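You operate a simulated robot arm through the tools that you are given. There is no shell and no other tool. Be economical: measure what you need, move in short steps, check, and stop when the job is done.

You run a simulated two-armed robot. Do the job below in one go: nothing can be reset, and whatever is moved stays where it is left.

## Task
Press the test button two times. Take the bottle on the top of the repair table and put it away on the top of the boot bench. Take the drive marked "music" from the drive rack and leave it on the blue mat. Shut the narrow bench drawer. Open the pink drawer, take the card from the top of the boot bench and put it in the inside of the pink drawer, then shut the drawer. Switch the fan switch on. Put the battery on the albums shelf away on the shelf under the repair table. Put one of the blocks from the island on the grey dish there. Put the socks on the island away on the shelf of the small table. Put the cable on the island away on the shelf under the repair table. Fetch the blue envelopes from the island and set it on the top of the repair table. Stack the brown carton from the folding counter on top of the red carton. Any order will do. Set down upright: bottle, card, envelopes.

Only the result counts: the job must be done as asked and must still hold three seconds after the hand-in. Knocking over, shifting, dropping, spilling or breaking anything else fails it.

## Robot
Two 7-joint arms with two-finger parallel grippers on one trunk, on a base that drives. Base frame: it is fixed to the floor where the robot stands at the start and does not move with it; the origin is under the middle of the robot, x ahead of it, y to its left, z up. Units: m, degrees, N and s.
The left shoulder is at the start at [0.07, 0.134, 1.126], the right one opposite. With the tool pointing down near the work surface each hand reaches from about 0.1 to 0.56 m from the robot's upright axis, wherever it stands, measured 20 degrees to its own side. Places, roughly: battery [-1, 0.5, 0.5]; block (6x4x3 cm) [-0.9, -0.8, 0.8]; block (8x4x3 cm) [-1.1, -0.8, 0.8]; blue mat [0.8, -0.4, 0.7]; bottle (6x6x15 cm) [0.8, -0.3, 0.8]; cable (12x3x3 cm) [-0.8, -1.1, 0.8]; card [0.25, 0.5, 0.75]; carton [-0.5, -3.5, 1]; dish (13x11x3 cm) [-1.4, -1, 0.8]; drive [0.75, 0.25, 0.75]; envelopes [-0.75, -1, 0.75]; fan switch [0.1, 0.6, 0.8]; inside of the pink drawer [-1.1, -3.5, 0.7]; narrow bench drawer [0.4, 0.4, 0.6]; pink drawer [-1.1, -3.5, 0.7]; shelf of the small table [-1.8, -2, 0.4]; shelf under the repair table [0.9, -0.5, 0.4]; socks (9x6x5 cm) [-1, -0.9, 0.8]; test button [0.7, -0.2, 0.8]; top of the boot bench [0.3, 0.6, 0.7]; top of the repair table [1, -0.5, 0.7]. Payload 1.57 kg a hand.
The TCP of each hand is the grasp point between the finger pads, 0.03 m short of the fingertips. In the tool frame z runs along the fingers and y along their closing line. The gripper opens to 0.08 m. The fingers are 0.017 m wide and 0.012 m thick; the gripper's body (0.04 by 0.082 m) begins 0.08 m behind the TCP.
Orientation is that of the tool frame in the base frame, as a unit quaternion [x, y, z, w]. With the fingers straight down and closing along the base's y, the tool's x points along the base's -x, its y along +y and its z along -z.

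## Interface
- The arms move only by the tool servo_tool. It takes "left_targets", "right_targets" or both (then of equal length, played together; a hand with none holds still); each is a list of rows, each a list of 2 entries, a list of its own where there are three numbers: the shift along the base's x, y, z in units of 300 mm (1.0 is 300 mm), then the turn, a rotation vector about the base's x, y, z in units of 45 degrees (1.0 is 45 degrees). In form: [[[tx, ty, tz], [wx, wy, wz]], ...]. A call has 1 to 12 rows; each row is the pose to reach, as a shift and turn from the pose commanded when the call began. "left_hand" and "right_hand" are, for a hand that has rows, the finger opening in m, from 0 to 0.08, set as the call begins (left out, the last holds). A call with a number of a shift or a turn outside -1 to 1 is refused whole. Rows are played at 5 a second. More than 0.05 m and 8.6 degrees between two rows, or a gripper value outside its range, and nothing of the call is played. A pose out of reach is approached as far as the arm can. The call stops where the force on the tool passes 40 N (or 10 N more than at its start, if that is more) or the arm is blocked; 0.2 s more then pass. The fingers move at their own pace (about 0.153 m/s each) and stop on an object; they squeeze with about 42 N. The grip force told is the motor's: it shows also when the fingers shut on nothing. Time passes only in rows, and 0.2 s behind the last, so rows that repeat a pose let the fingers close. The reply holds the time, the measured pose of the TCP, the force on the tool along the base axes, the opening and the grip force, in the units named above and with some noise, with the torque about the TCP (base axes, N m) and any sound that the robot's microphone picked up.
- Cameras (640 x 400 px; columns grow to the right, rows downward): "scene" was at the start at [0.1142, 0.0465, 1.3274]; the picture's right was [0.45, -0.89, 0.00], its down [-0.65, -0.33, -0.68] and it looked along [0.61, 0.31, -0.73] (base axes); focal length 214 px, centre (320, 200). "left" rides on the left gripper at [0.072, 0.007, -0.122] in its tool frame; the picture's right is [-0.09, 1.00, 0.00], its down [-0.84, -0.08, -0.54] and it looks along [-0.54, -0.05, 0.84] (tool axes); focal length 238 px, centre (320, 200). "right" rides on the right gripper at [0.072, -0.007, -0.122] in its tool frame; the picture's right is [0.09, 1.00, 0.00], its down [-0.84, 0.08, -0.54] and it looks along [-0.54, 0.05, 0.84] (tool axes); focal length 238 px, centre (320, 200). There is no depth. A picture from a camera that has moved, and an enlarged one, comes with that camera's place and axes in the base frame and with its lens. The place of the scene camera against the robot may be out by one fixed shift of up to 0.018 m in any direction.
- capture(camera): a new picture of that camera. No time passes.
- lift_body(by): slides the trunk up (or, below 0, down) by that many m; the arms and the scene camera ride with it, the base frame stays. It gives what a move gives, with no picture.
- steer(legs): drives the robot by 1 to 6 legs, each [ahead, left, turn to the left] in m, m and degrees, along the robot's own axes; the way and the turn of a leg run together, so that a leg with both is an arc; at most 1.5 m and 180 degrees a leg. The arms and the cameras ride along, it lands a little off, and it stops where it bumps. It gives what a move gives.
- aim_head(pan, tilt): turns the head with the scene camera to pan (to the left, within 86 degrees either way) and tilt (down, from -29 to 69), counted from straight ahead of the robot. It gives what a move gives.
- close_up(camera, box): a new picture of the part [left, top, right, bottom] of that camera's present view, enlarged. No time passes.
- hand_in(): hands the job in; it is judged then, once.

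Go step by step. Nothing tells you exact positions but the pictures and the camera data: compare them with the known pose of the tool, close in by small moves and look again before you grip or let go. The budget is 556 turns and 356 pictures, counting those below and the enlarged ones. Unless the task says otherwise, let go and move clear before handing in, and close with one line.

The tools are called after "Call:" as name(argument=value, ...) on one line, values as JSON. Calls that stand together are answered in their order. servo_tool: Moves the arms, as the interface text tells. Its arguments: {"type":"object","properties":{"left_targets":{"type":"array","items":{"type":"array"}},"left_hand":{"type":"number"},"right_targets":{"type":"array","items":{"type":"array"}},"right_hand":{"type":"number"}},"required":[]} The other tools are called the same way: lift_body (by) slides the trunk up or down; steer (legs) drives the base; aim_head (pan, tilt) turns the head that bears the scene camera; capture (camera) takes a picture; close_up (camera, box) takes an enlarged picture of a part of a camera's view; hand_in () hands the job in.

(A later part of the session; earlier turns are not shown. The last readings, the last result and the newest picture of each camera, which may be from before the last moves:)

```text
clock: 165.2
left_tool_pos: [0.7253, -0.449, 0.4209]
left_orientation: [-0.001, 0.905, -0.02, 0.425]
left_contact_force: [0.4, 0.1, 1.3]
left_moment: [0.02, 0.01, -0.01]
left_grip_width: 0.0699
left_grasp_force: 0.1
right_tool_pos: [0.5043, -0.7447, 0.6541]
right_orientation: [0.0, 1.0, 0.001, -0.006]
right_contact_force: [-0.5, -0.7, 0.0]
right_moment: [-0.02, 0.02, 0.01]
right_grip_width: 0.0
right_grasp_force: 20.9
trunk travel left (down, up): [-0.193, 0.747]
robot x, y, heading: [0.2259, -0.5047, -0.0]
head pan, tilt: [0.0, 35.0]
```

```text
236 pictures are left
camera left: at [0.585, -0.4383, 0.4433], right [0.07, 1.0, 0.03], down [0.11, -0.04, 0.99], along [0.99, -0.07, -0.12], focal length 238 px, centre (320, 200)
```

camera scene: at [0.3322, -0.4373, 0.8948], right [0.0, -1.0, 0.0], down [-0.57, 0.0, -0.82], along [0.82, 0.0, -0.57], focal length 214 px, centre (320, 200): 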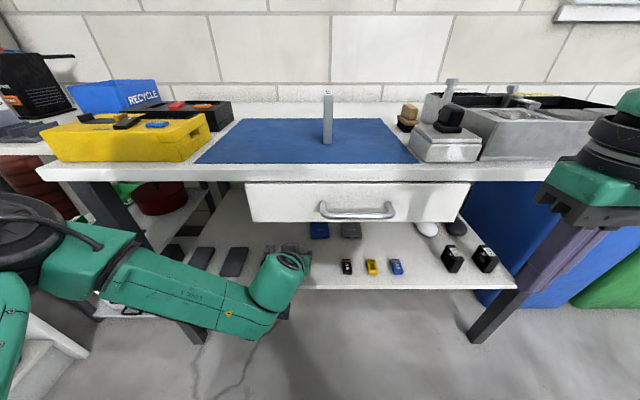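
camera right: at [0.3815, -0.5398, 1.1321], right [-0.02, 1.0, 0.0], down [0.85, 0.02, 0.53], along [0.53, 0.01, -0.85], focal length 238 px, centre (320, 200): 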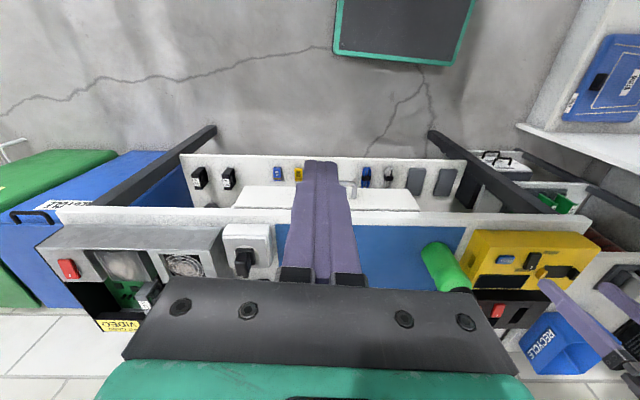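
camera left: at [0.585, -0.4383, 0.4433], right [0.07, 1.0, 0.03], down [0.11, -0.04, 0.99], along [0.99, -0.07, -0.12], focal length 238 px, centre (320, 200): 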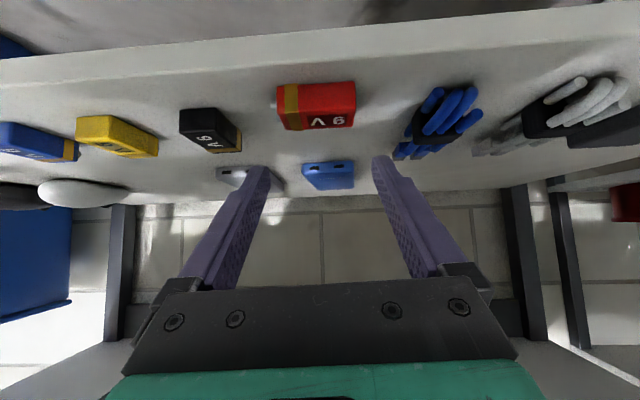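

Battery delivered. Back out, raise the trunk, straighten the hand, and turn toward the island.

Call:
steer(legs=[[-0.3, 0, 0]])

Call:
lift_body(by=0.5)

Call:
servo_tool(left_targets=[[[0, 0, 0.02], [0, 0.16, 0]], [[-0.03, 0, 0.04], [0, 0.33, 0]], [[-0.06, 0, 0.06], [0, 0.5, 0]], [[-0.1, 0, 0.08], [0, 0.67, 0]], [[-0.15, 0, 0.1], [0, 0.84, 0]], [[-0.2, 0.05, 0.1], [0, 1, 0]]])

Call:
steer(legs=[[0, -0.1, 175]])

Call:
capture(camera="scene")

```text
clock: 167.3
left_tool_pos: [0.4228, -0.4484, 0.4222]
left_orientation: [-0.002, 0.904, -0.019, 0.427]
left_contact_force: [-0.7, -0.8, -0.1]
left_moment: [-0.01, -0.01, 0.02]
left_grip_width: 0.07
left_grasp_force: 0.2
right_tool_pos: [0.2018, -0.7442, 0.6534]
right_orientation: [0.0, 1.0, 0.001, -0.005]
right_contact_force: [-0.4, -0.1, 0.7]
right_moment: [0.0, -0.01, -0.03]
right_grip_width: 0.0
right_grasp_force: 21.4
trunk travel left (down, up): [-0.193, 0.747]
robot x, y, heading: [-0.0843, -0.5092, 0.3]
head pan, tilt: [0.0, 35.0]
```

```text
refused: 0.5 is not a number from -0.4 to 0.4
```

```text
clock: 168.7
left_tool_pos: [0.3617, -0.4323, 0.4533]
left_orientation: [-0.009, 0.999, -0.019, 0.049]
left_contact_force: [0.8, 0.2, -0.1]
left_moment: [-0.03, 0.02, -0.01]
left_grip_width: 0.07
left_grasp_force: 0.1
right_tool_pos: [0.2002, -0.7447, 0.6533]
right_orientation: [0.0, 1.0, 0.001, -0.006]
right_contact_force: [-0.3, -0.3, 0.8]
right_moment: [-0.02, 0.01, -0.02]
right_grip_width: 0.0
right_grasp_force: 20.8
trunk travel left (down, up): [-0.193, 0.747]
robot x, y, heading: [-0.0821, -0.5078, 0.0]
head pan, tilt: [0.0, 35.0]
```

```text
clock: 176.1
left_tool_pos: [-0.4674, -0.5203, 0.4532]
left_orientation: [0.997, -0.065, -0.047, -0.021]
left_contact_force: [-0.1, -0.4, -0.6]
left_moment: [0.0, 0.01, -0.01]
left_grip_width: 0.0701
left_grasp_force: 0.0
right_tool_pos: [-0.2621, -0.2362, 0.6543]
right_orientation: [0.997, -0.074, 0.006, 0.002]
right_contact_force: [-0.6, 0.9, 0.3]
right_moment: [-0.03, 0.02, 0.01]
right_grip_width: 0.0001
right_grasp_force: 21.6
trunk travel left (down, up): [-0.193, 0.747]
robot x, y, heading: [-0.0182, -0.5122, 171.7]
head pan, tilt: [0.0, 35.0]
cut short: leg 1
```

```text
235 pictures are left
camera scene: at [-0.1613, -0.4815, 0.8378], right [0.15, 0.99, 0.0], down [0.57, -0.08, -0.82], along [-0.81, 0.12, -0.57], focal length 214 px, centre (320, 200)
```

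scene: 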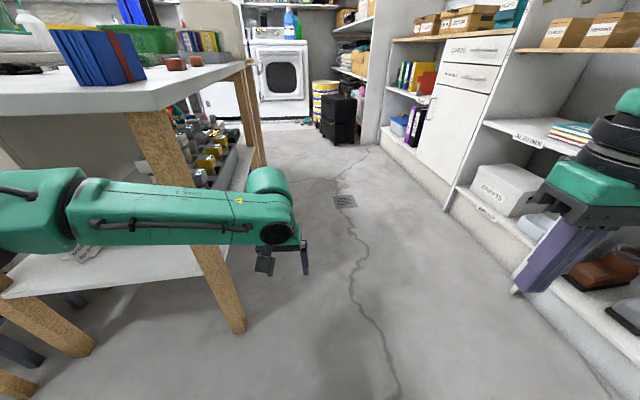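

The turn was cut short near the island leg. Back away and raise the trunk.

Call:
steer(legs=[[-0.25, 0, 0]])

Call:
lift_body(by=0.4)

Call:
lift_body(by=0.2)

Call:
aim_head(pan=20, tilt=30)

Call:
capture(camera="scene")

```text
clock: 177.9
left_tool_pos: [-0.224, -0.5577, 0.4526]
left_orientation: [0.997, -0.063, -0.047, -0.021]
left_contact_force: [0.7, 0.7, -0.1]
left_moment: [0.0, 0.05, 0.0]
left_grip_width: 0.0699
left_grasp_force: 0.1
right_tool_pos: [-0.0205, -0.2722, 0.6544]
right_orientation: [0.997, -0.073, 0.006, 0.002]
right_contact_force: [-0.1, -0.2, 0.8]
right_moment: [0.01, 0.02, 0.0]
right_grip_width: 0.0001
right_grasp_force: 21.6
trunk travel left (down, up): [-0.193, 0.747]
robot x, y, heading: [0.2248, -0.5465, 171.9]
head pan, tilt: [0.0, 35.0]
```

```text
clock: 181.7
left_tool_pos: [-0.2245, -0.558, 0.853]
left_orientation: [0.997, -0.063, -0.047, -0.022]
left_contact_force: [-0.5, 0.0, -0.1]
left_moment: [0.02, -0.01, 0.01]
left_grip_width: 0.0697
left_grasp_force: 0.1
right_tool_pos: [-0.0213, -0.2733, 1.0538]
right_orientation: [0.997, -0.073, 0.005, 0.002]
right_contact_force: [0.3, -0.7, 0.1]
right_moment: [0.03, 0.02, 0.04]
right_grip_width: 0.0002
right_grasp_force: 21.5
trunk travel left (down, up): [-0.593, 0.347]
robot x, y, heading: [0.2233, -0.5475, 172.0]
head pan, tilt: [0.0, 35.0]
```

```text
clock: 183.9
left_tool_pos: [-0.2253, -0.5581, 1.0531]
left_orientation: [0.997, -0.063, -0.047, -0.02]
left_contact_force: [-0.1, 0.4, -0.3]
left_moment: [-0.03, 0.01, 0.01]
left_grip_width: 0.0699
left_grasp_force: 0.0
right_tool_pos: [-0.0206, -0.2716, 1.2522]
right_orientation: [0.997, -0.073, 0.006, 0.002]
right_contact_force: [-0.6, 0.8, 0.5]
right_moment: [0.0, 0.0, 0.02]
right_grip_width: 0.0001
right_grasp_force: 21.4
trunk travel left (down, up): [-0.793, 0.147]
robot x, y, heading: [0.2246, -0.547, 171.7]
head pan, tilt: [0.0, 35.0]
```

```text
clock: 184.7
left_tool_pos: [-0.2253, -0.5572, 1.0547]
left_orientation: [0.997, -0.064, -0.047, -0.021]
left_contact_force: [0.3, -0.1, -1.1]
left_moment: [-0.06, 0.0, 0.01]
left_grip_width: 0.0699
left_grasp_force: 0.1
right_tool_pos: [-0.0206, -0.2726, 1.2531]
right_orientation: [0.997, -0.073, 0.006, 0.001]
right_contact_force: [-0.2, 0.2, 0.8]
right_moment: [0.01, 0.0, -0.04]
right_grip_width: 0.0002
right_grasp_force: 21.3
trunk travel left (down, up): [-0.793, 0.147]
robot x, y, heading: [0.227, -0.5486, 171.7]
head pan, tilt: [20.0, 30.0]
```

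```text
234 pictures are left
camera scene: at [0.0796, -0.5484, 1.4455], right [-0.2, 0.98, 0.0], down [0.49, 0.1, -0.87], along [-0.85, -0.18, -0.5], focal length 214 px, centre (320, 200)
```

scene: 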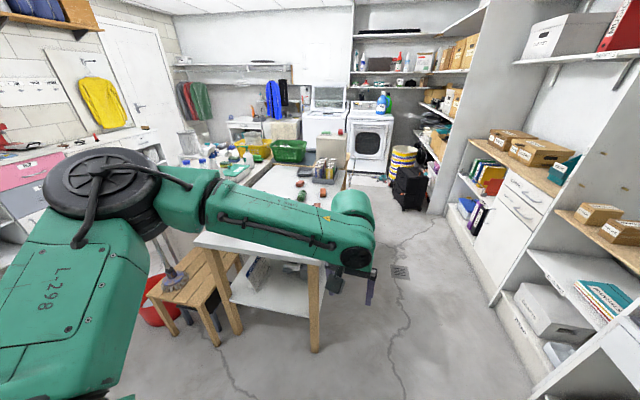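

Call:
steer(legs=[[0, 0.45, 8]])

Call:
aim_head(pan=0, tilt=30)

Call:
capture(camera="scene")

Call:
close_up(camera="scene", box=[220, 100, 440, 260])

```text
clock: 187.4
left_tool_pos: [-0.247, -1.0623, 1.0528]
left_orientation: [0.999, 0.013, -0.049, -0.017]
left_contact_force: [0.1, 1.0, -0.4]
left_moment: [-0.02, -0.01, -0.02]
left_grip_width: 0.07
left_grasp_force: 0.0
right_tool_pos: [-0.0882, -0.7507, 1.2533]
right_orientation: [1.0, 0.005, 0.006, 0.002]
right_contact_force: [-0.3, -0.4, -0.7]
right_moment: [-0.01, 0.01, -0.03]
right_grip_width: 0.0
right_grasp_force: 21.4
trunk travel left (down, up): [-0.793, 0.147]
robot x, y, heading: [0.1971, -0.9855, -179.8]
head pan, tilt: [20.0, 30.0]
```

```text
clock: 188.2
left_tool_pos: [-0.2478, -1.0648, 1.0526]
left_orientation: [0.999, 0.014, -0.049, -0.017]
left_contact_force: [0.8, 0.0, 0.4]
left_moment: [0.02, 0.0, 0.01]
left_grip_width: 0.0699
left_grasp_force: 0.1
right_tool_pos: [-0.0885, -0.7514, 1.2527]
right_orientation: [1.0, 0.004, 0.006, 0.001]
right_contact_force: [-0.6, 0.5, 0.3]
right_moment: [0.01, -0.03, -0.04]
right_grip_width: 0.0002
right_grasp_force: 21.2
trunk travel left (down, up): [-0.793, 0.147]
robot x, y, heading: [0.1918, -0.9877, -179.4]
head pan, tilt: [0.0, 30.0]
```

```text
233 pictures are left
camera scene: at [0.0479, -0.9778, 1.4456], right [-0.01, 1.0, 0.0], down [0.5, 0.01, -0.87], along [-0.87, -0.01, -0.5], focal length 214 px, centre (320, 200)
```

scene: 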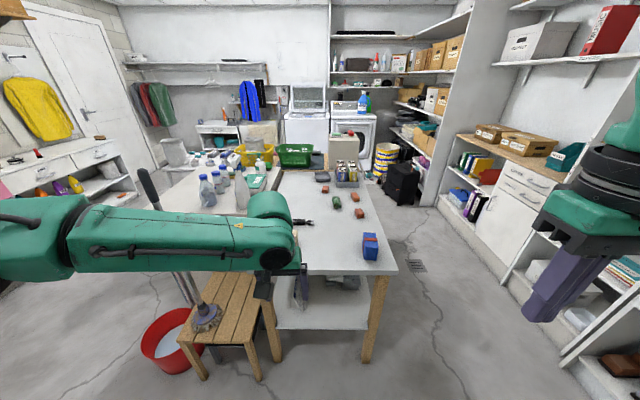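

```text
2.50 times, centred on (330, 180) of scene
camera zoom: at [0.0479, -0.9778, 1.4456], right [-0.01, 1.0, 0.0], down [0.5, 0.01, -0.87], along [-0.87, -0.01, -0.5], focal length 536 px, centre (295, 250)
```

zoom: 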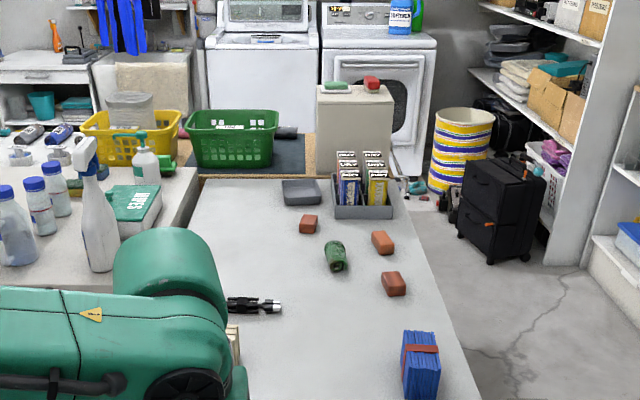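

Now everything on the island is visible: envelopes near corner, bricks, green socks, grey dish, black cable. First fetch cable (left hand) and envelopes (right hand) from this end. Adjust heights and come closer.

Call:
servo_tool(left_targets=[[[0, 0.03, 0.12], [0, 0, 0]], [[0, 0.06, 0.24], [0, 0, 0]], [[0, 0.1, 0.35], [0, 0, 0]]], right_targets=[[[0, 0, 0], [0, 0, 0]], [[0, 0, 0], [0, 0, 0]], [[0, 0, 0], [0, 0, 0]]], left_hand=0.06, right_hand=0.08)

Call:
lift_body(by=-0.2)

Call:
steer(legs=[[0.28, -0.09, 0]])

Call:
aim_head(pan=0, tilt=45)

Call:
capture(camera="scene")

Call:
capture(camera="left")

Call:
capture(camera="right")

```text
clock: 189.0
left_tool_pos: [-0.2466, -1.0406, 1.1467]
left_orientation: [0.999, 0.013, -0.05, -0.018]
left_contact_force: [-0.6, -0.5, 0.6]
left_moment: [-0.03, -0.02, 0.01]
left_grip_width: 0.0599
left_grasp_force: 0.0
left hand out of reach, approached as far as the arm can: row 3
right_tool_pos: [-0.0889, -0.7524, 1.2532]
right_orientation: [1.0, 0.004, 0.005, 0.001]
right_contact_force: [0.6, -0.5, -0.2]
right_moment: [-0.03, 0.0, 0.0]
right_grip_width: 0.08
right_grasp_force: 0.1
trunk travel left (down, up): [-0.793, 0.147]
robot x, y, heading: [0.1952, -0.9923, -179.5]
head pan, tilt: [0.0, 30.0]
```

```text
clock: 191.2
left_tool_pos: [-0.2456, -1.0412, 0.9469]
left_orientation: [0.998, 0.012, -0.05, -0.019]
left_contact_force: [-0.4, -0.1, 0.3]
left_moment: [0.03, 0.0, -0.01]
left_grip_width: 0.06
left_grasp_force: 0.1
right_tool_pos: [-0.0893, -0.7518, 1.0531]
right_orientation: [1.0, 0.004, 0.006, 0.001]
right_contact_force: [-0.3, 0.4, -0.2]
right_moment: [-0.04, 0.0, 0.04]
right_grip_width: 0.0801
right_grasp_force: 0.0
trunk travel left (down, up): [-0.593, 0.347]
robot x, y, heading: [0.1957, -0.9896, -179.7]
head pan, tilt: [0.0, 30.0]
```

```text
clock: 193.2
left_tool_pos: [-0.5246, -0.9512, 0.9463]
left_orientation: [0.999, 0.011, -0.05, -0.02]
left_contact_force: [0.0, -0.5, -0.9]
left_moment: [-0.01, -0.01, -0.06]
left_grip_width: 0.06
left_grasp_force: 0.0
right_tool_pos: [-0.3664, -0.6631, 1.0543]
right_orientation: [1.0, 0.002, 0.006, 0.001]
right_contact_force: [-0.2, 0.6, 0.0]
right_moment: [0.02, 0.0, -0.03]
right_grip_width: 0.08
right_grasp_force: 0.1
trunk travel left (down, up): [-0.593, 0.347]
robot x, y, heading: [-0.0824, -0.8997, -179.9]
head pan, tilt: [0.0, 30.0]
```

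```text
clock: 193.9
left_tool_pos: [-0.5252, -0.9509, 0.9475]
left_orientation: [0.999, 0.011, -0.049, -0.018]
left_contact_force: [0.3, 1.2, -0.3]
left_moment: [0.0, -0.01, -0.03]
left_grip_width: 0.06
left_grasp_force: 0.0
right_tool_pos: [-0.3667, -0.6639, 1.0535]
right_orientation: [1.0, 0.003, 0.007, 0.001]
right_contact_force: [-0.5, 0.4, 0.6]
right_moment: [0.02, -0.01, 0.02]
right_grip_width: 0.0796
right_grasp_force: 0.0
trunk travel left (down, up): [-0.593, 0.347]
robot x, y, heading: [-0.084, -0.8971, -179.5]
head pan, tilt: [0.0, 45.0]
```

```text
231 pictures are left
camera scene: at [-0.2215, -0.889, 1.223], right [-0.01, 1.0, 0.0], down [0.71, 0.01, -0.71], along [-0.71, -0.01, -0.71], focal length 214 px, centre (320, 200)
```

scene: 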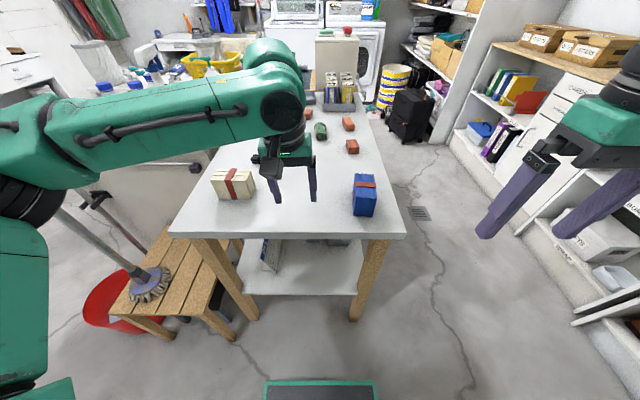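

```text
230 pictures are left
camera left: at [-0.4421, -0.9606, 1.0607], right [-0.07, -1.0, -0.03], down [-0.78, 0.04, 0.62], along [-0.62, 0.07, -0.78], focal length 238 px, centre (320, 200)
```

left: 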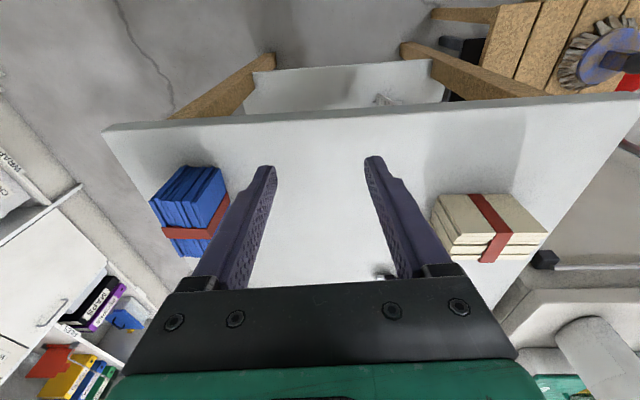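

```text
229 pictures are left
camera right: at [-0.2956, -0.6569, 1.1753], right [0.1, -1.0, 0.0], down [-0.84, -0.08, 0.53], along [-0.53, -0.05, -0.85], focal length 238 px, centre (320, 200)
```

right: 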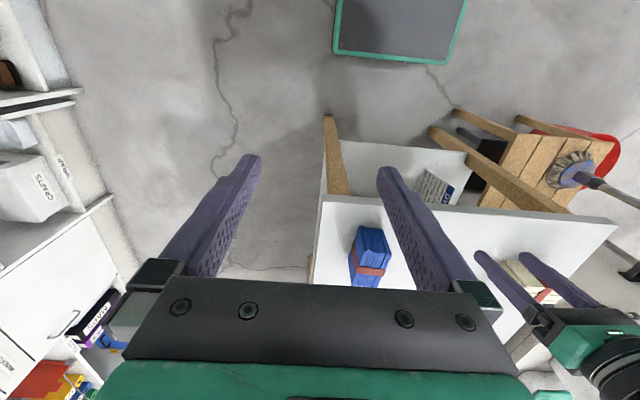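

Call:
close_up(camera="left", box=[130, 140, 260, 270])

Call:
close_up(camera="scene", box=[290, 120, 420, 250])

```text
3.08 times, centred on (195, 205) of left
camera zoom: at [-0.4421, -0.9606, 1.0607], right [-0.07, -1.0, -0.03], down [-0.78, 0.04, 0.62], along [-0.62, 0.07, -0.78], focal length 733 px, centre (705, 185)
```

zoom: 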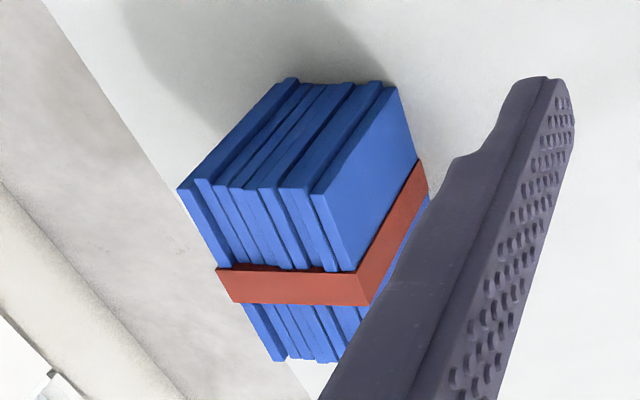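

```text
3.08 times, centred on (355, 185) of scene
camera zoom: at [-0.2215, -0.889, 1.223], right [-0.01, 1.0, 0.0], down [0.71, 0.01, -0.71], along [-0.71, -0.01, -0.71], focal length 660 px, centre (212, 246)
```

zoom: 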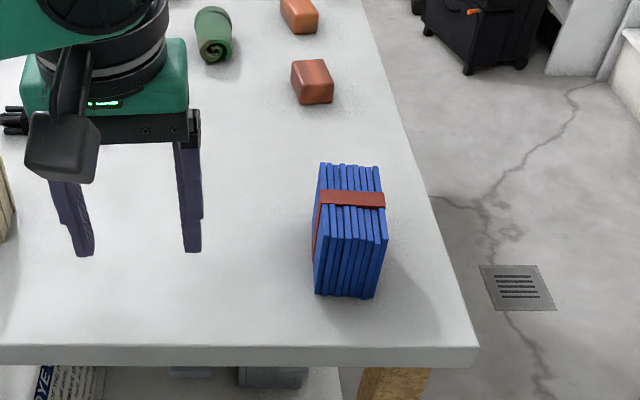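

Envelopes: x −0.595…−0.68, y −0.805…−0.76, z 0.79…0.864; grasp along y with the right hand. Move in.

Call:
steer(legs=[[0.17, -0.05, 0]])

Call:
capture(camera="scene")

Call:
capture(camera="left")

Call:
capture(camera="right")

```text
clock: 195.5
left_tool_pos: [-0.6995, -0.9018, 0.9463]
left_orientation: [0.999, 0.009, -0.049, -0.019]
left_contact_force: [0.0, 0.1, 0.0]
left_moment: [0.0, -0.01, 0.0]
left_grip_width: 0.0596
left_grasp_force: 0.1
right_tool_pos: [-0.5411, -0.6135, 1.0527]
right_orientation: [1.0, 0.002, 0.006, 0.001]
right_contact_force: [-0.1, -0.1, -1.2]
right_moment: [-0.04, 0.01, 0.0]
right_grip_width: 0.08
right_grasp_force: 0.1
trunk travel left (down, up): [-0.593, 0.347]
robot x, y, heading: [-0.2551, -0.8506, -179.8]
head pan, tilt: [0.0, 45.0]
```

```text
226 pictures are left
camera scene: at [-0.3958, -0.8395, 1.223], right [0.0, 1.0, 0.0], down [0.71, 0.0, -0.71], along [-0.71, 0.0, -0.71], focal length 214 px, centre (320, 200)
```

scene: 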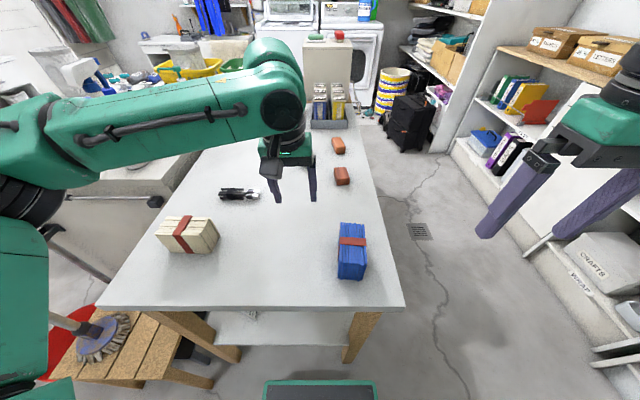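

```text
225 pictures are left
camera left: at [-0.6166, -0.9104, 1.0608], right [-0.07, -1.0, -0.03], down [-0.78, 0.04, 0.62], along [-0.62, 0.07, -0.78], focal length 238 px, centre (320, 200)
```

left: 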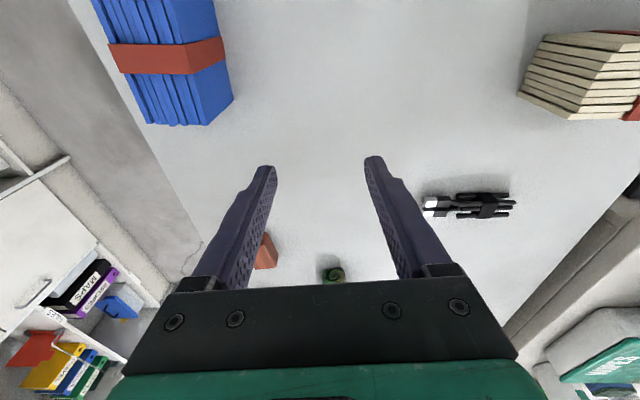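

```text
224 pictures are left
camera right: at [-0.4692, -0.6071, 1.1754], right [0.09, -1.0, 0.0], down [-0.84, -0.08, 0.53], along [-0.53, -0.05, -0.85], focal length 238 px, centre (320, 200)
```

right: 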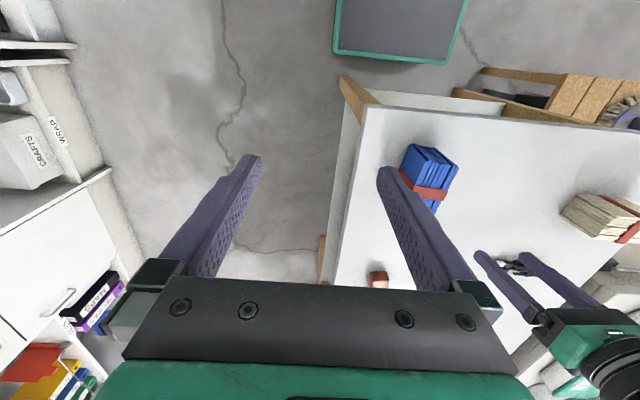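

Cable lies along y at about (−0.834, −1.03…−1.15). Move the left hand away toward it while turning it about the vertical (first 45°).

Call:
servo_tool(left_targets=[[[0, -0.07, 0], [0, 0, 0.16]], [[0, -0.14, 0], [0, 0, 0.33]], [[0, -0.21, 0], [0, 0, 0.5]], [[0, -0.28, 0], [0, 0, 0.67]], [[0, -0.35, 0], [0, 0, 0.84]], [[0, -0.42, 0], [0, 0, 1]]])

Call:
servo_tool(left_targets=[[[0, 0, 0], [0, 0, 0.16]], [[0, 0, 0], [0, 0, 0.33]], [[0, 0, 0], [0, 0, 0.5]], [[0, 0, 0], [0, 0, 0.67]], [[0, 0, 0], [0, 0, 0.84]], [[0, 0, 0], [0, 0, 1]]])

Call:
capture(camera="left")

Call:
capture(camera="scene")

```text
clock: 196.9
left_tool_pos: [-0.6976, -1.0273, 0.9472]
left_orientation: [0.918, 0.392, -0.052, 0.001]
left_contact_force: [-0.4, 0.1, -0.2]
left_moment: [0.02, 0.0, 0.0]
left_grip_width: 0.0597
left_grasp_force: 0.0
right_tool_pos: [-0.5404, -0.6132, 1.0537]
right_orientation: [1.0, 0.002, 0.007, 0.001]
right_contact_force: [-0.4, -1.3, -0.1]
right_moment: [0.06, 0.02, 0.0]
right_grip_width: 0.0798
right_grasp_force: 0.0
trunk travel left (down, up): [-0.593, 0.347]
robot x, y, heading: [-0.2558, -0.8509, -180.1]
head pan, tilt: [0.0, 45.0]
```

```text
clock: 198.3
left_tool_pos: [-0.699, -1.0257, 0.9458]
left_orientation: [0.698, 0.714, -0.047, 0.021]
left_contact_force: [-0.3, 0.8, -1.1]
left_moment: [0.0, 0.01, -0.01]
left_grip_width: 0.0601
left_grasp_force: 0.0
right_tool_pos: [-0.5403, -0.6137, 1.0528]
right_orientation: [1.0, 0.001, 0.006, 0.001]
right_contact_force: [-0.2, -0.2, -0.1]
right_moment: [-0.01, 0.03, 0.01]
right_grip_width: 0.0799
right_grasp_force: 0.0
trunk travel left (down, up): [-0.593, 0.347]
robot x, y, heading: [-0.2581, -0.8503, -179.7]
head pan, tilt: [0.0, 45.0]
```

```text
223 pictures are left
camera left: at [-0.6902, -0.9424, 1.0604], right [1.0, -0.07, -0.03], down [-0.04, -0.78, 0.62], along [-0.07, -0.62, -0.78], focal length 238 px, centre (320, 200)
```

left: 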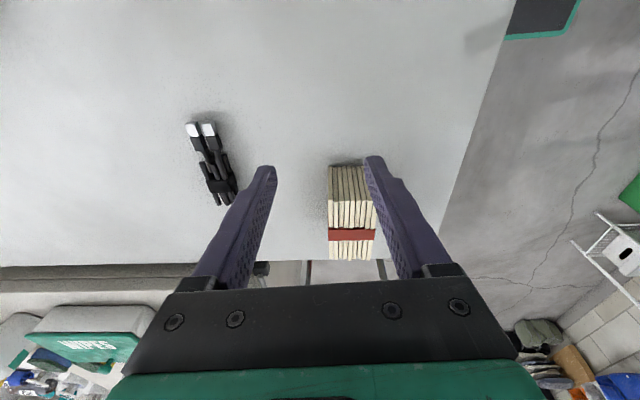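

```text
222 pictures are left
camera scene: at [-0.3961, -0.8396, 1.2229], right [0.0, 1.0, 0.0], down [0.71, 0.0, -0.71], along [-0.71, 0.0, -0.71], focal length 214 px, centre (320, 200)
```

scene: 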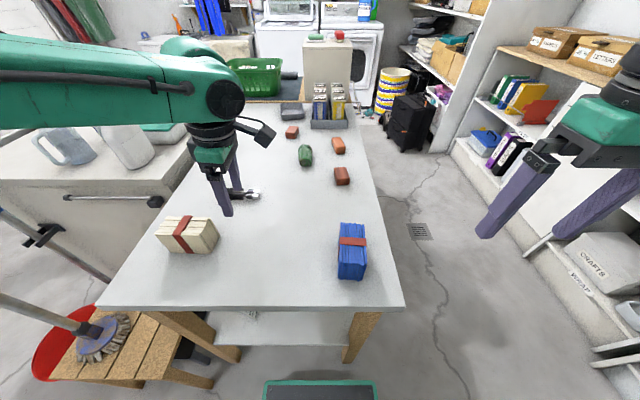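

Rotated well, elbow now high and away from the broom. Nudge base forward/left for reach, then hover over the cable, removing the residual tilt.

Call:
steer(legs=[[0.04, 0.06, 0]])

Call:
servo_tool(left_targets=[[[-0.1, 0.0, 0], [0.06, 0, 0]], [[-0.2, 0.0, -0.03], [0.127, 0, 0]], [[-0.3, 0.0, -0.07], [0.127, 0, 0]], [[-0.34, 0.0, -0.12], [0.127, 0, 0]]], left_hand=0.07)

Call:
capture(camera="left")

Call:
capture(camera="scene")

```text
clock: 199.3
left_tool_pos: [-0.7374, -1.0866, 0.9466]
left_orientation: [0.699, 0.713, -0.048, 0.022]
left_contact_force: [-0.1, -0.7, -0.4]
left_moment: [0.04, -0.04, 0.02]
left_grip_width: 0.06
left_grasp_force: 0.1
right_tool_pos: [-0.5801, -0.6728, 1.0534]
right_orientation: [1.0, 0.002, 0.006, 0.001]
right_contact_force: [-0.6, 0.8, -0.7]
right_moment: [0.04, -0.01, 0.04]
right_grip_width: 0.0801
right_grasp_force: 0.0
trunk travel left (down, up): [-0.593, 0.347]
robot x, y, heading: [-0.2977, -0.9078, -179.7]
head pan, tilt: [0.0, 45.0]
```

```text
clock: 200.3
left_tool_pos: [-0.8403, -1.0873, 0.9074]
left_orientation: [0.699, 0.715, -0.012, -0.013]
left_contact_force: [0.9, 0.8, 0.2]
left_moment: [0.0, 0.01, -0.01]
left_grip_width: 0.0701
left_grasp_force: 0.0
right_tool_pos: [-0.5816, -0.6732, 1.0527]
right_orientation: [1.0, 0.002, 0.006, 0.001]
right_contact_force: [-0.3, 0.0, 0.0]
right_moment: [0.01, -0.01, -0.02]
right_grip_width: 0.0798
right_grasp_force: 0.2
trunk travel left (down, up): [-0.593, 0.347]
robot x, y, heading: [-0.2993, -0.9089, -179.7]
head pan, tilt: [0.0, 45.0]
```

```text
221 pictures are left
camera left: at [-0.8322, -1.0154, 1.0303], right [1.0, -0.07, -0.04], down [-0.04, -0.84, 0.54], along [-0.07, -0.54, -0.84], focal length 238 px, centre (320, 200)
```

left: 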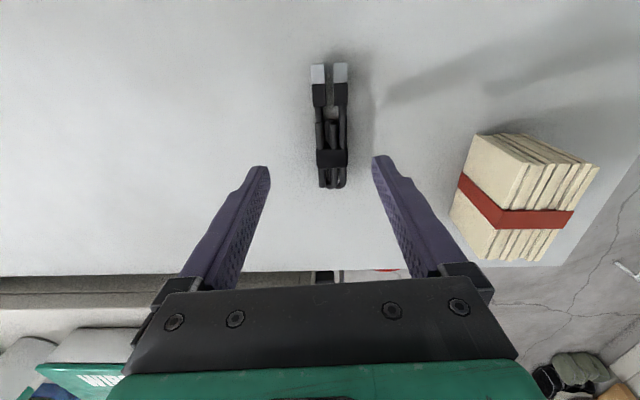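

```text
220 pictures are left
camera scene: at [-0.4359, -0.8995, 1.2229], right [0.0, 1.0, 0.0], down [0.71, 0.0, -0.71], along [-0.71, 0.0, -0.71], focal length 214 px, centre (320, 200)
```

scene: 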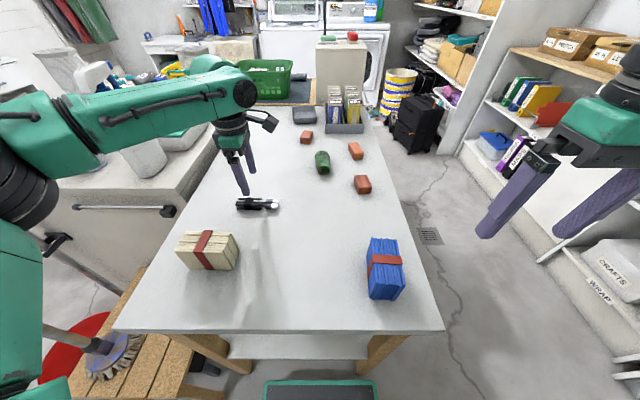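

Aligned. Lower to just above the table around the cable.

Call:
servo_tool(left_targets=[[[0.015, 0.0, -0.1], [0, 0, 0]], [[0.015, 0.0, -0.19], [0, 0, 0]]], left_hand=0.06)

Call:
capture(camera="left")

```text
clock: 200.9
left_tool_pos: [-0.8361, -1.0874, 0.8523]
left_orientation: [0.7, 0.714, -0.012, -0.012]
left_contact_force: [0.2, 0.5, 0.4]
left_moment: [0.02, -0.02, -0.02]
left_grip_width: 0.0603
left_grasp_force: 0.1
right_tool_pos: [-0.5795, -0.6736, 1.0527]
right_orientation: [1.0, 0.002, 0.006, 0.001]
right_contact_force: [-0.4, -0.3, -0.5]
right_moment: [0.04, 0.01, 0.03]
right_grip_width: 0.08
right_grasp_force: 0.0
trunk travel left (down, up): [-0.593, 0.347]
robot x, y, heading: [-0.2961, -0.9107, -180.1]
head pan, tilt: [0.0, 45.0]
```

```text
219 pictures are left
camera left: at [-0.8274, -1.0149, 0.9742], right [1.0, -0.07, -0.04], down [-0.04, -0.84, 0.54], along [-0.07, -0.54, -0.84], focal length 238 px, centre (320, 200)
```

left: 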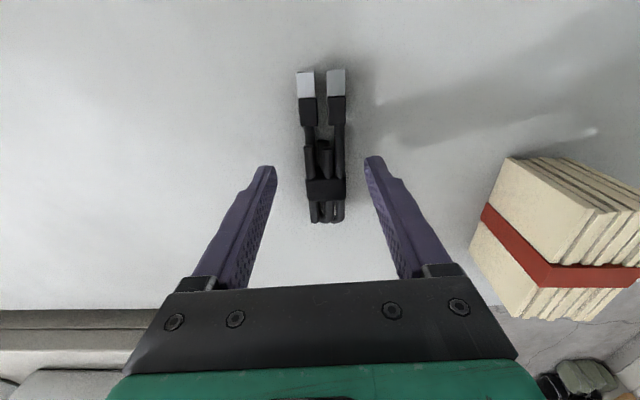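

Call:
servo_tool(left_targets=[[[0, 0.0, -0.05], [0, 0, 0]], [[0, 0.0, -0.08], [0, 0, 0]], [[0, 0.0, -0.095], [0, 0, 0]]])

Call:
capture(camera="left")

```text
clock: 201.8
left_tool_pos: [-0.8358, -1.0872, 0.8313]
left_orientation: [0.699, 0.715, -0.018, -0.019]
left_contact_force: [3.5, -2.5, 25.8]
left_moment: [-0.07, -1.21, -0.15]
left_grip_width: 0.0635
left_grasp_force: 2.6
right_tool_pos: [-0.5781, -0.6737, 1.0538]
right_orientation: [1.0, 0.002, 0.004, 0.001]
right_contact_force: [-0.2, 0.0, -0.4]
right_moment: [0.04, -0.02, 0.01]
right_grip_width: 0.0803
right_grasp_force: 0.1
trunk travel left (down, up): [-0.593, 0.347]
robot x, y, heading: [-0.2986, -0.9125, -179.5]
head pan, tilt: [0.0, 45.0]
stopped in row 3 (left hand): the force on the tool passed its limit (the readings are from after the stop); the commanded pose is now the measured one
```

```text
218 pictures are left
camera left: at [-0.8264, -1.0155, 0.9538], right [1.0, -0.07, -0.05], down [-0.03, -0.84, 0.54], along [-0.08, -0.54, -0.84], focal length 238 px, centre (320, 200)
```

left: 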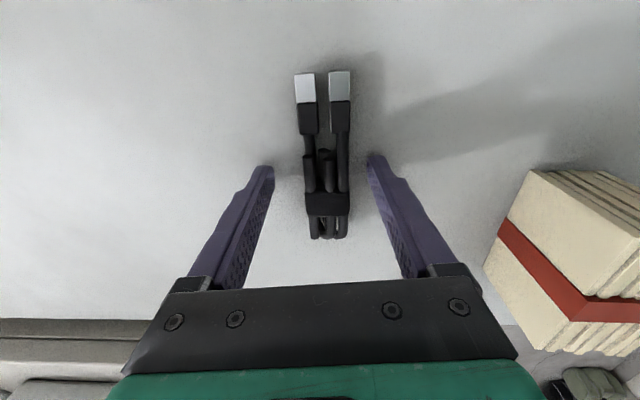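

Tips touch the table (z≈0.80). Raise 3 mm and close on the cable.

Call:
servo_tool(left_targets=[[[0, 0.0, 0.012], [0, 0, 0]], [[0, 0.0, 0.012], [0, 0, 0]], [[0, 0.0, 0.012], [0, 0, 0]], [[0, 0.0, 0.012], [0, 0, 0]]], left_hand=0.0)

Call:
servo_tool(left_targets=[[[0, 0.0, 0.1], [0, 0, 0]], [[0, 0.0, 0.22], [0, 0, 0]], [[0.05, 0.0, 0.35], [0, 0, 0]]])

Call:
capture(camera="left")

Call:
capture(camera="scene")

```text
clock: 202.8
left_tool_pos: [-0.8357, -1.088, 0.8321]
left_orientation: [0.698, 0.715, -0.018, -0.018]
left_contact_force: [6.8, 0.0, 7.7]
left_moment: [-0.01, -0.33, -0.03]
left_grip_width: 0.0291
left_grasp_force: 39.2
right_tool_pos: [-0.5773, -0.6728, 1.0525]
right_orientation: [1.0, 0.003, 0.004, 0.001]
right_contact_force: [-0.2, 0.3, -0.1]
right_moment: [0.0, 0.01, -0.01]
right_grip_width: 0.0797
right_grasp_force: 0.1
trunk travel left (down, up): [-0.593, 0.347]
robot x, y, heading: [-0.2999, -0.9078, -180.0]
head pan, tilt: [0.0, 45.0]
```

```text
clock: 203.6
left_tool_pos: [-0.8232, -1.091, 0.9378]
left_orientation: [0.699, 0.715, -0.017, -0.017]
left_contact_force: [0.4, 0.6, -0.2]
left_moment: [0.02, 0.04, 0.0]
left_grip_width: 0.0288
left_grasp_force: 38.6
right_tool_pos: [-0.5786, -0.6723, 1.0543]
right_orientation: [1.0, 0.002, 0.005, 0.001]
right_contact_force: [0.1, 0.0, 0.1]
right_moment: [-0.01, 0.03, 0.02]
right_grip_width: 0.0799
right_grasp_force: 0.1
trunk travel left (down, up): [-0.593, 0.347]
robot x, y, heading: [-0.3002, -0.9102, -179.7]
head pan, tilt: [0.0, 45.0]
```

```text
217 pictures are left
camera left: at [-0.8136, -1.0192, 1.0586], right [1.0, -0.07, -0.05], down [-0.03, -0.84, 0.54], along [-0.08, -0.54, -0.84], focal length 238 px, centre (320, 200)
```

left: 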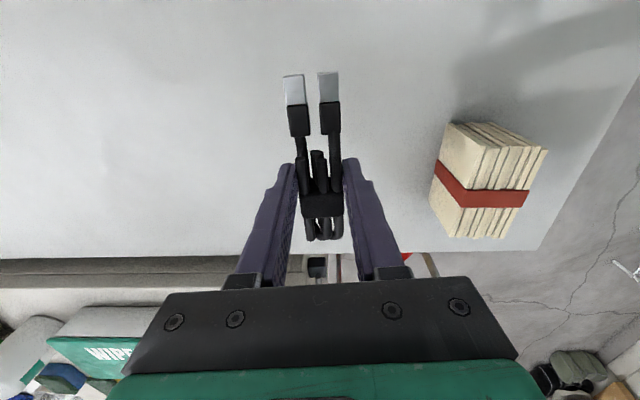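

```text
216 pictures are left
camera scene: at [-0.4341, -0.8993, 1.223], right [0.0, 1.0, 0.0], down [0.71, 0.0, -0.71], along [-0.71, 0.0, -0.71], focal length 214 px, centre (320, 200)
```

scene: 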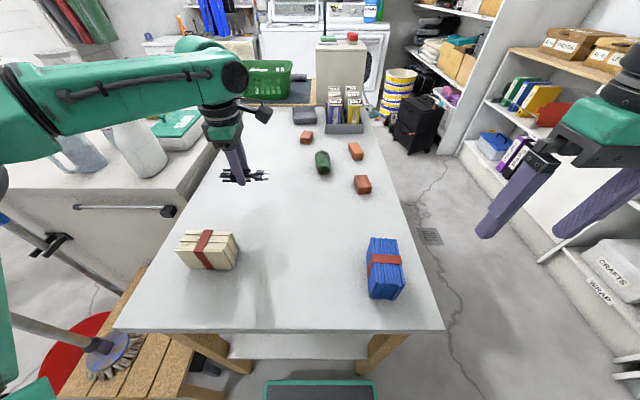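

Cable held. Now the right hand over the envelopes.

Call:
servo_tool(right_targets=[[[-0.05, -0.1, -0.1], [0, 0, 0]], [[-0.1, -0.2, -0.2], [0, 0, 0]], [[-0.15, -0.3, -0.3], [0, 0, 0]], [[-0.193, -0.373, -0.4], [0, 0, 0]]])

Call:
capture(camera="right")

Call:
capture(camera="scene")

```text
clock: 204.6
left_tool_pos: [-0.824, -1.0933, 0.9349]
left_orientation: [0.698, 0.715, -0.016, -0.017]
left_contact_force: [-0.9, 0.2, -0.8]
left_moment: [0.04, -0.04, -0.02]
left_grip_width: 0.0292
left_grasp_force: 39.1
right_tool_pos: [-0.6395, -0.7873, 0.9346]
right_orientation: [1.0, 0.001, 0.006, 0.0]
right_contact_force: [-0.8, -0.6, -0.5]
right_moment: [0.01, -0.04, 0.0]
right_grip_width: 0.08
right_grasp_force: 0.0
trunk travel left (down, up): [-0.593, 0.347]
robot x, y, heading: [-0.2929, -0.9133, -179.8]
head pan, tilt: [0.0, 45.0]
```

```text
215 pictures are left
camera right: at [-0.5692, -0.7808, 1.0565], right [0.09, -1.0, 0.0], down [-0.84, -0.08, 0.53], along [-0.53, -0.05, -0.85], focal length 238 px, centre (320, 200)
```

right: 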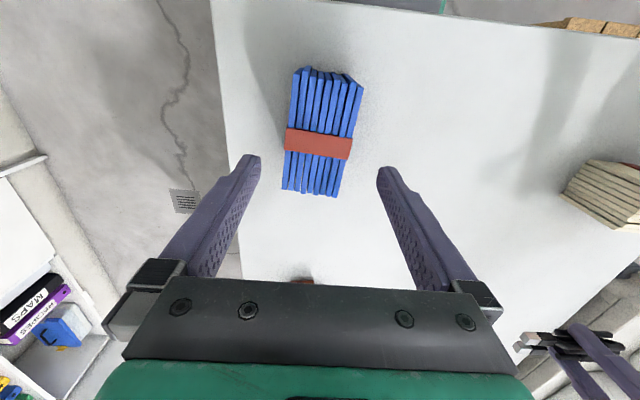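

```text
214 pictures are left
camera scene: at [-0.4367, -0.9, 1.2228], right [0.0, 1.0, 0.0], down [0.71, 0.0, -0.71], along [-0.71, 0.0, -0.71], focal length 214 px, centre (320, 200)
```

scene: 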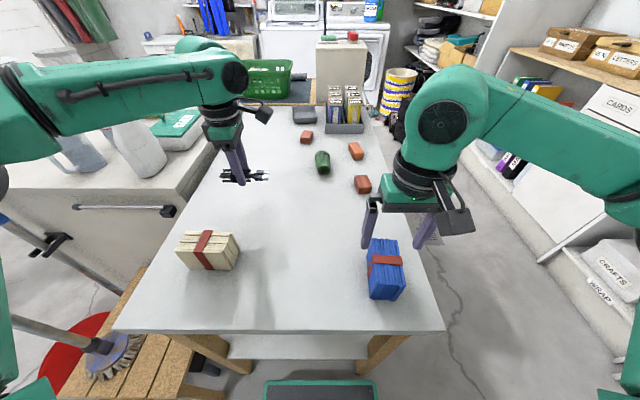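

Aligned over the stack. Descend and grip.

Call:
servo_tool(right_targets=[[[0.01, 0.007, -0.12], [0, 0, 0]], [[0.01, 0.007, -0.24], [0, 0, 0]], [[0.01, 0.007, -0.31], [0, 0, 0]]])

Call:
servo_tool(right_targets=[[[0, 0, 0], [0, 0, 0]], [[0, 0, 0], [0, 0, 0]], [[0, 0, 0], [0, 0, 0]], [[0, 0, 0], [0, 0, 0]]], right_hand=0.02)

Call:
capture(camera="right")

```text
clock: 205.4
left_tool_pos: [-0.8232, -1.0919, 0.9358]
left_orientation: [0.699, 0.715, -0.017, -0.016]
left_contact_force: [-0.4, -0.2, -0.7]
left_moment: [-0.01, -0.01, 0.01]
left_grip_width: 0.0289
left_grasp_force: 39.1
right_tool_pos: [-0.6344, -0.7821, 0.8406]
right_orientation: [1.0, 0.002, 0.006, 0.001]
right_contact_force: [-0.3, 0.1, -0.3]
right_moment: [0.03, -0.03, -0.01]
right_grip_width: 0.0802
right_grasp_force: 0.1
trunk travel left (down, up): [-0.593, 0.347]
robot x, y, heading: [-0.2942, -0.9101, -180.0]
head pan, tilt: [0.0, 45.0]
```

```text
clock: 206.4
left_tool_pos: [-0.8254, -1.0924, 0.9355]
left_orientation: [0.699, 0.715, -0.016, -0.017]
left_contact_force: [0.7, 0.3, 0.3]
left_moment: [0.02, -0.01, -0.01]
left_grip_width: 0.029
left_grasp_force: 38.6
right_tool_pos: [-0.6337, -0.7821, 0.8403]
right_orientation: [1.0, 0.002, 0.006, 0.0]
right_contact_force: [-0.5, 1.1, 0.1]
right_moment: [-0.04, -0.01, 0.03]
right_grip_width: 0.0525
right_grasp_force: 41.7
trunk travel left (down, up): [-0.593, 0.347]
robot x, y, heading: [-0.2968, -0.9105, -180.0]
head pan, tilt: [0.0, 45.0]
```

```text
213 pictures are left
camera right: at [-0.5626, -0.7753, 0.963], right [0.1, -1.0, 0.0], down [-0.84, -0.08, 0.53], along [-0.53, -0.05, -0.85], focal length 238 px, centre (320, 200)
```

right: 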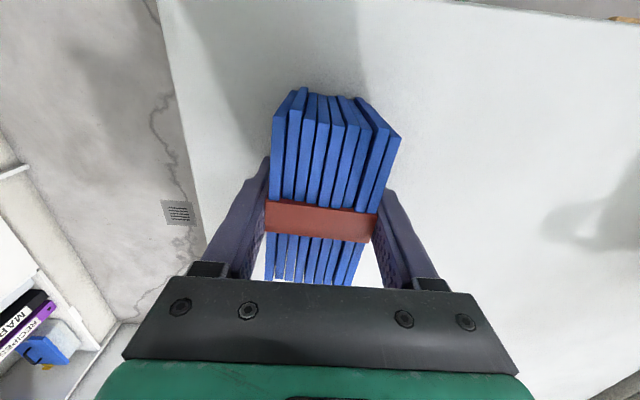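

Gripped. Lift both hands and back away.

Call:
servo_tool(right_targets=[[[0, 0, 0.1], [0, 0, 0]], [[0, 0, 0.22], [0, 0, 0]], [[0.03, 0, 0.35], [0, 0, 0]], [[0.1, 0, 0.45], [0, 0, 0]]], left_targets=[[[0, 0, 0], [0, 0, 0]], [[0.05, 0.05, 0.05], [0, 0, 0]], [[0.15, 0.1, 0.1], [0, 0, 0]], [[0.3, 0.15, 0.15], [0, 0, 0]]])

Call:
capture(camera="scene")

Call:
steer(legs=[[-0.4, -0.1, 0]])

```text
clock: 207.4
left_tool_pos: [-0.7304, -1.0444, 0.9848]
left_orientation: [0.698, 0.715, -0.018, -0.019]
left_contact_force: [0.4, -0.2, -0.4]
left_moment: [-0.01, 0.07, -0.02]
left_grip_width: 0.029
left_grasp_force: 38.7
right_tool_pos: [-0.6002, -0.7852, 0.9806]
right_orientation: [1.0, 0.001, 0.005, 0.0]
right_contact_force: [0.2, -0.3, -1.3]
right_moment: [-0.01, 0.04, 0.0]
right_grip_width: 0.0522
right_grasp_force: 41.9
trunk travel left (down, up): [-0.593, 0.347]
robot x, y, heading: [-0.2956, -0.9107, -179.6]
head pan, tilt: [0.0, 45.0]
```

```text
212 pictures are left
camera scene: at [-0.4317, -0.8993, 1.2233], right [0.0, 1.0, 0.0], down [0.7, 0.0, -0.71], along [-0.71, 0.0, -0.7], focal length 214 px, centre (320, 200)
```

scene: 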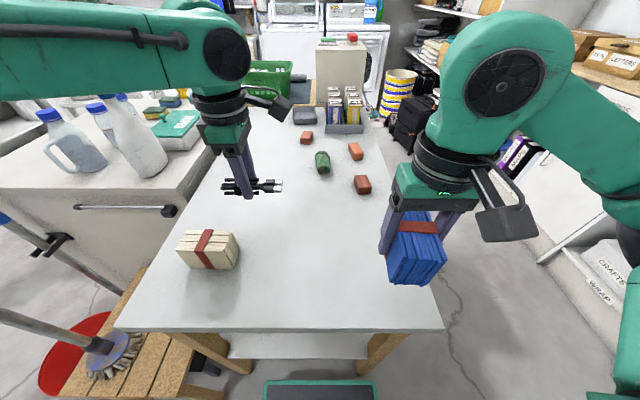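

```text
clock: 210.0
left_tool_pos: [-0.3315, -0.945, 0.9821]
left_orientation: [0.694, 0.72, -0.016, -0.017]
left_contact_force: [0.0, -0.2, -0.8]
left_moment: [0.0, -0.02, 0.0]
left_grip_width: 0.029
left_grasp_force: 38.8
right_tool_pos: [-0.2063, -0.6835, 0.9767]
right_orientation: [1.0, 0.009, 0.005, 0.001]
right_contact_force: [0.0, -0.2, -2.1]
right_moment: [0.0, 0.01, 0.01]
right_grip_width: 0.0522
right_grasp_force: 41.8
trunk travel left (down, up): [-0.593, 0.347]
robot x, y, heading: [0.1017, -0.8049, -178.8]
head pan, tilt: [0.0, 45.0]
```

Both items held. Turn round to the repair table; cable first onto the shelf.

Call:
steer(legs=[[0, 0, 178.8]])

Call:
servo_tool(left_targets=[[[0, 0.02, 0], [0, 0, -0.16]], [[0, 0.04, 0], [0, 0, -0.33]], [[0, 0.06, 0], [0, 0, -0.5]], [[0, 0.08, 0], [0, 0, -0.67]], [[0, 0.1, 0], [0, 0, -0.84]], [[0, 0.12, 0], [0, 0, -1]]])

Call:
servo_tool(left_targets=[[[0, 0.02, 0], [0, 0, -0.16]], [[0, 0.04, 0], [0, 0, -0.33]], [[0, 0.06, 0], [0, 0, -0.5]], [[0, 0.08, 0], [0, 0, -0.67]], [[0, 0.1, 0], [0, 0, -0.84]], [[0, 0.12, 0], [0, 0, -1]]])

Call:
capture(camera="scene")

Call:
capture(camera="left")

```text
clock: 217.9
left_tool_pos: [0.5274, -0.6329, 0.9822]
left_orientation: [0.744, -0.668, 0.016, -0.017]
left_contact_force: [-0.7, -1.3, -1.4]
left_moment: [-0.02, 0.01, 0.0]
left_grip_width: 0.029
left_grasp_force: 39.1
right_tool_pos: [0.4207, -0.9027, 0.9774]
right_orientation: [-0.044, 0.999, 0.001, -0.007]
right_contact_force: [-0.4, -0.2, -0.8]
right_moment: [0.0, 0.04, -0.02]
right_grip_width: 0.0515
right_grasp_force: 41.9
trunk travel left (down, up): [-0.593, 0.347]
robot x, y, heading: [0.1051, -0.8074, 5.3]
head pan, tilt: [0.0, 45.0]
```

```text
clock: 219.3
left_tool_pos: [0.5267, -0.5975, 0.9839]
left_orientation: [-0.431, 0.902, -0.022, 0.009]
left_contact_force: [0.9, 0.6, 0.5]
left_moment: [-0.03, 0.02, -0.02]
left_grip_width: 0.0292
left_grasp_force: 38.9
right_tool_pos: [0.4213, -0.9011, 0.9768]
right_orientation: [-0.044, 0.999, 0.0, -0.007]
right_contact_force: [-0.1, -0.3, -2.1]
right_moment: [0.02, -0.01, 0.06]
right_grip_width: 0.0517
right_grasp_force: 42.0
trunk travel left (down, up): [-0.593, 0.347]
robot x, y, heading: [0.1032, -0.8045, 5.2]
head pan, tilt: [0.0, 45.0]
```

```text
clock: 220.7
left_tool_pos: [0.5293, -0.5619, 0.9821]
left_orientation: [-0.053, 0.998, -0.023, 0.001]
left_contact_force: [-0.1, -0.5, -0.6]
left_moment: [-0.03, 0.02, 0.0]
left_grip_width: 0.029
left_grasp_force: 39.4
right_tool_pos: [0.4202, -0.9019, 0.977]
right_orientation: [-0.045, 0.999, 0.0, -0.006]
right_contact_force: [0.4, -0.9, -1.2]
right_moment: [0.01, 0.0, -0.01]
right_grip_width: 0.0516
right_grasp_force: 42.2
trunk travel left (down, up): [-0.593, 0.347]
robot x, y, heading: [0.1039, -0.8056, 5.1]
head pan, tilt: [0.0, 45.0]
```

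```text
211 pictures are left
camera scene: at [0.2272, -0.7814, 1.2229], right [0.09, -1.0, 0.0], down [-0.7, -0.06, -0.71], along [0.7, 0.06, -0.71], focal length 214 px, centre (320, 200)
```

scene: 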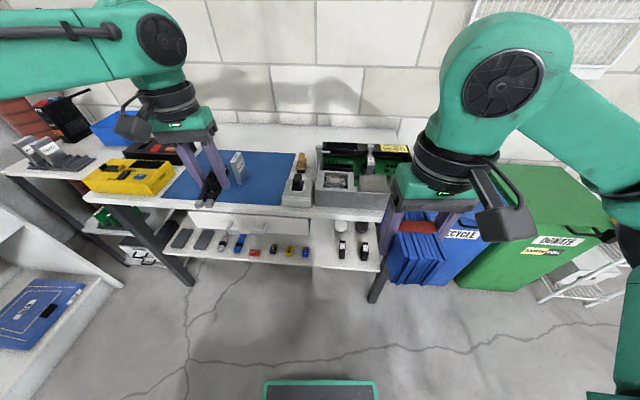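

```text
210 pictures are left
camera left: at [0.4544, -0.5557, 1.1042], right [-0.01, 1.0, -0.05], down [0.84, 0.04, 0.54], along [0.55, -0.03, -0.84], focal length 238 px, centre (320, 200)
```

left: 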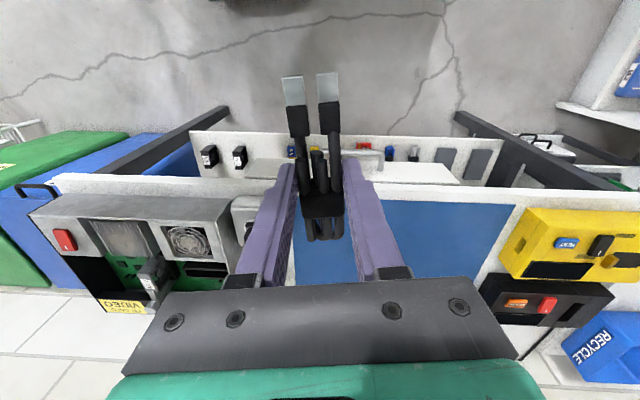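

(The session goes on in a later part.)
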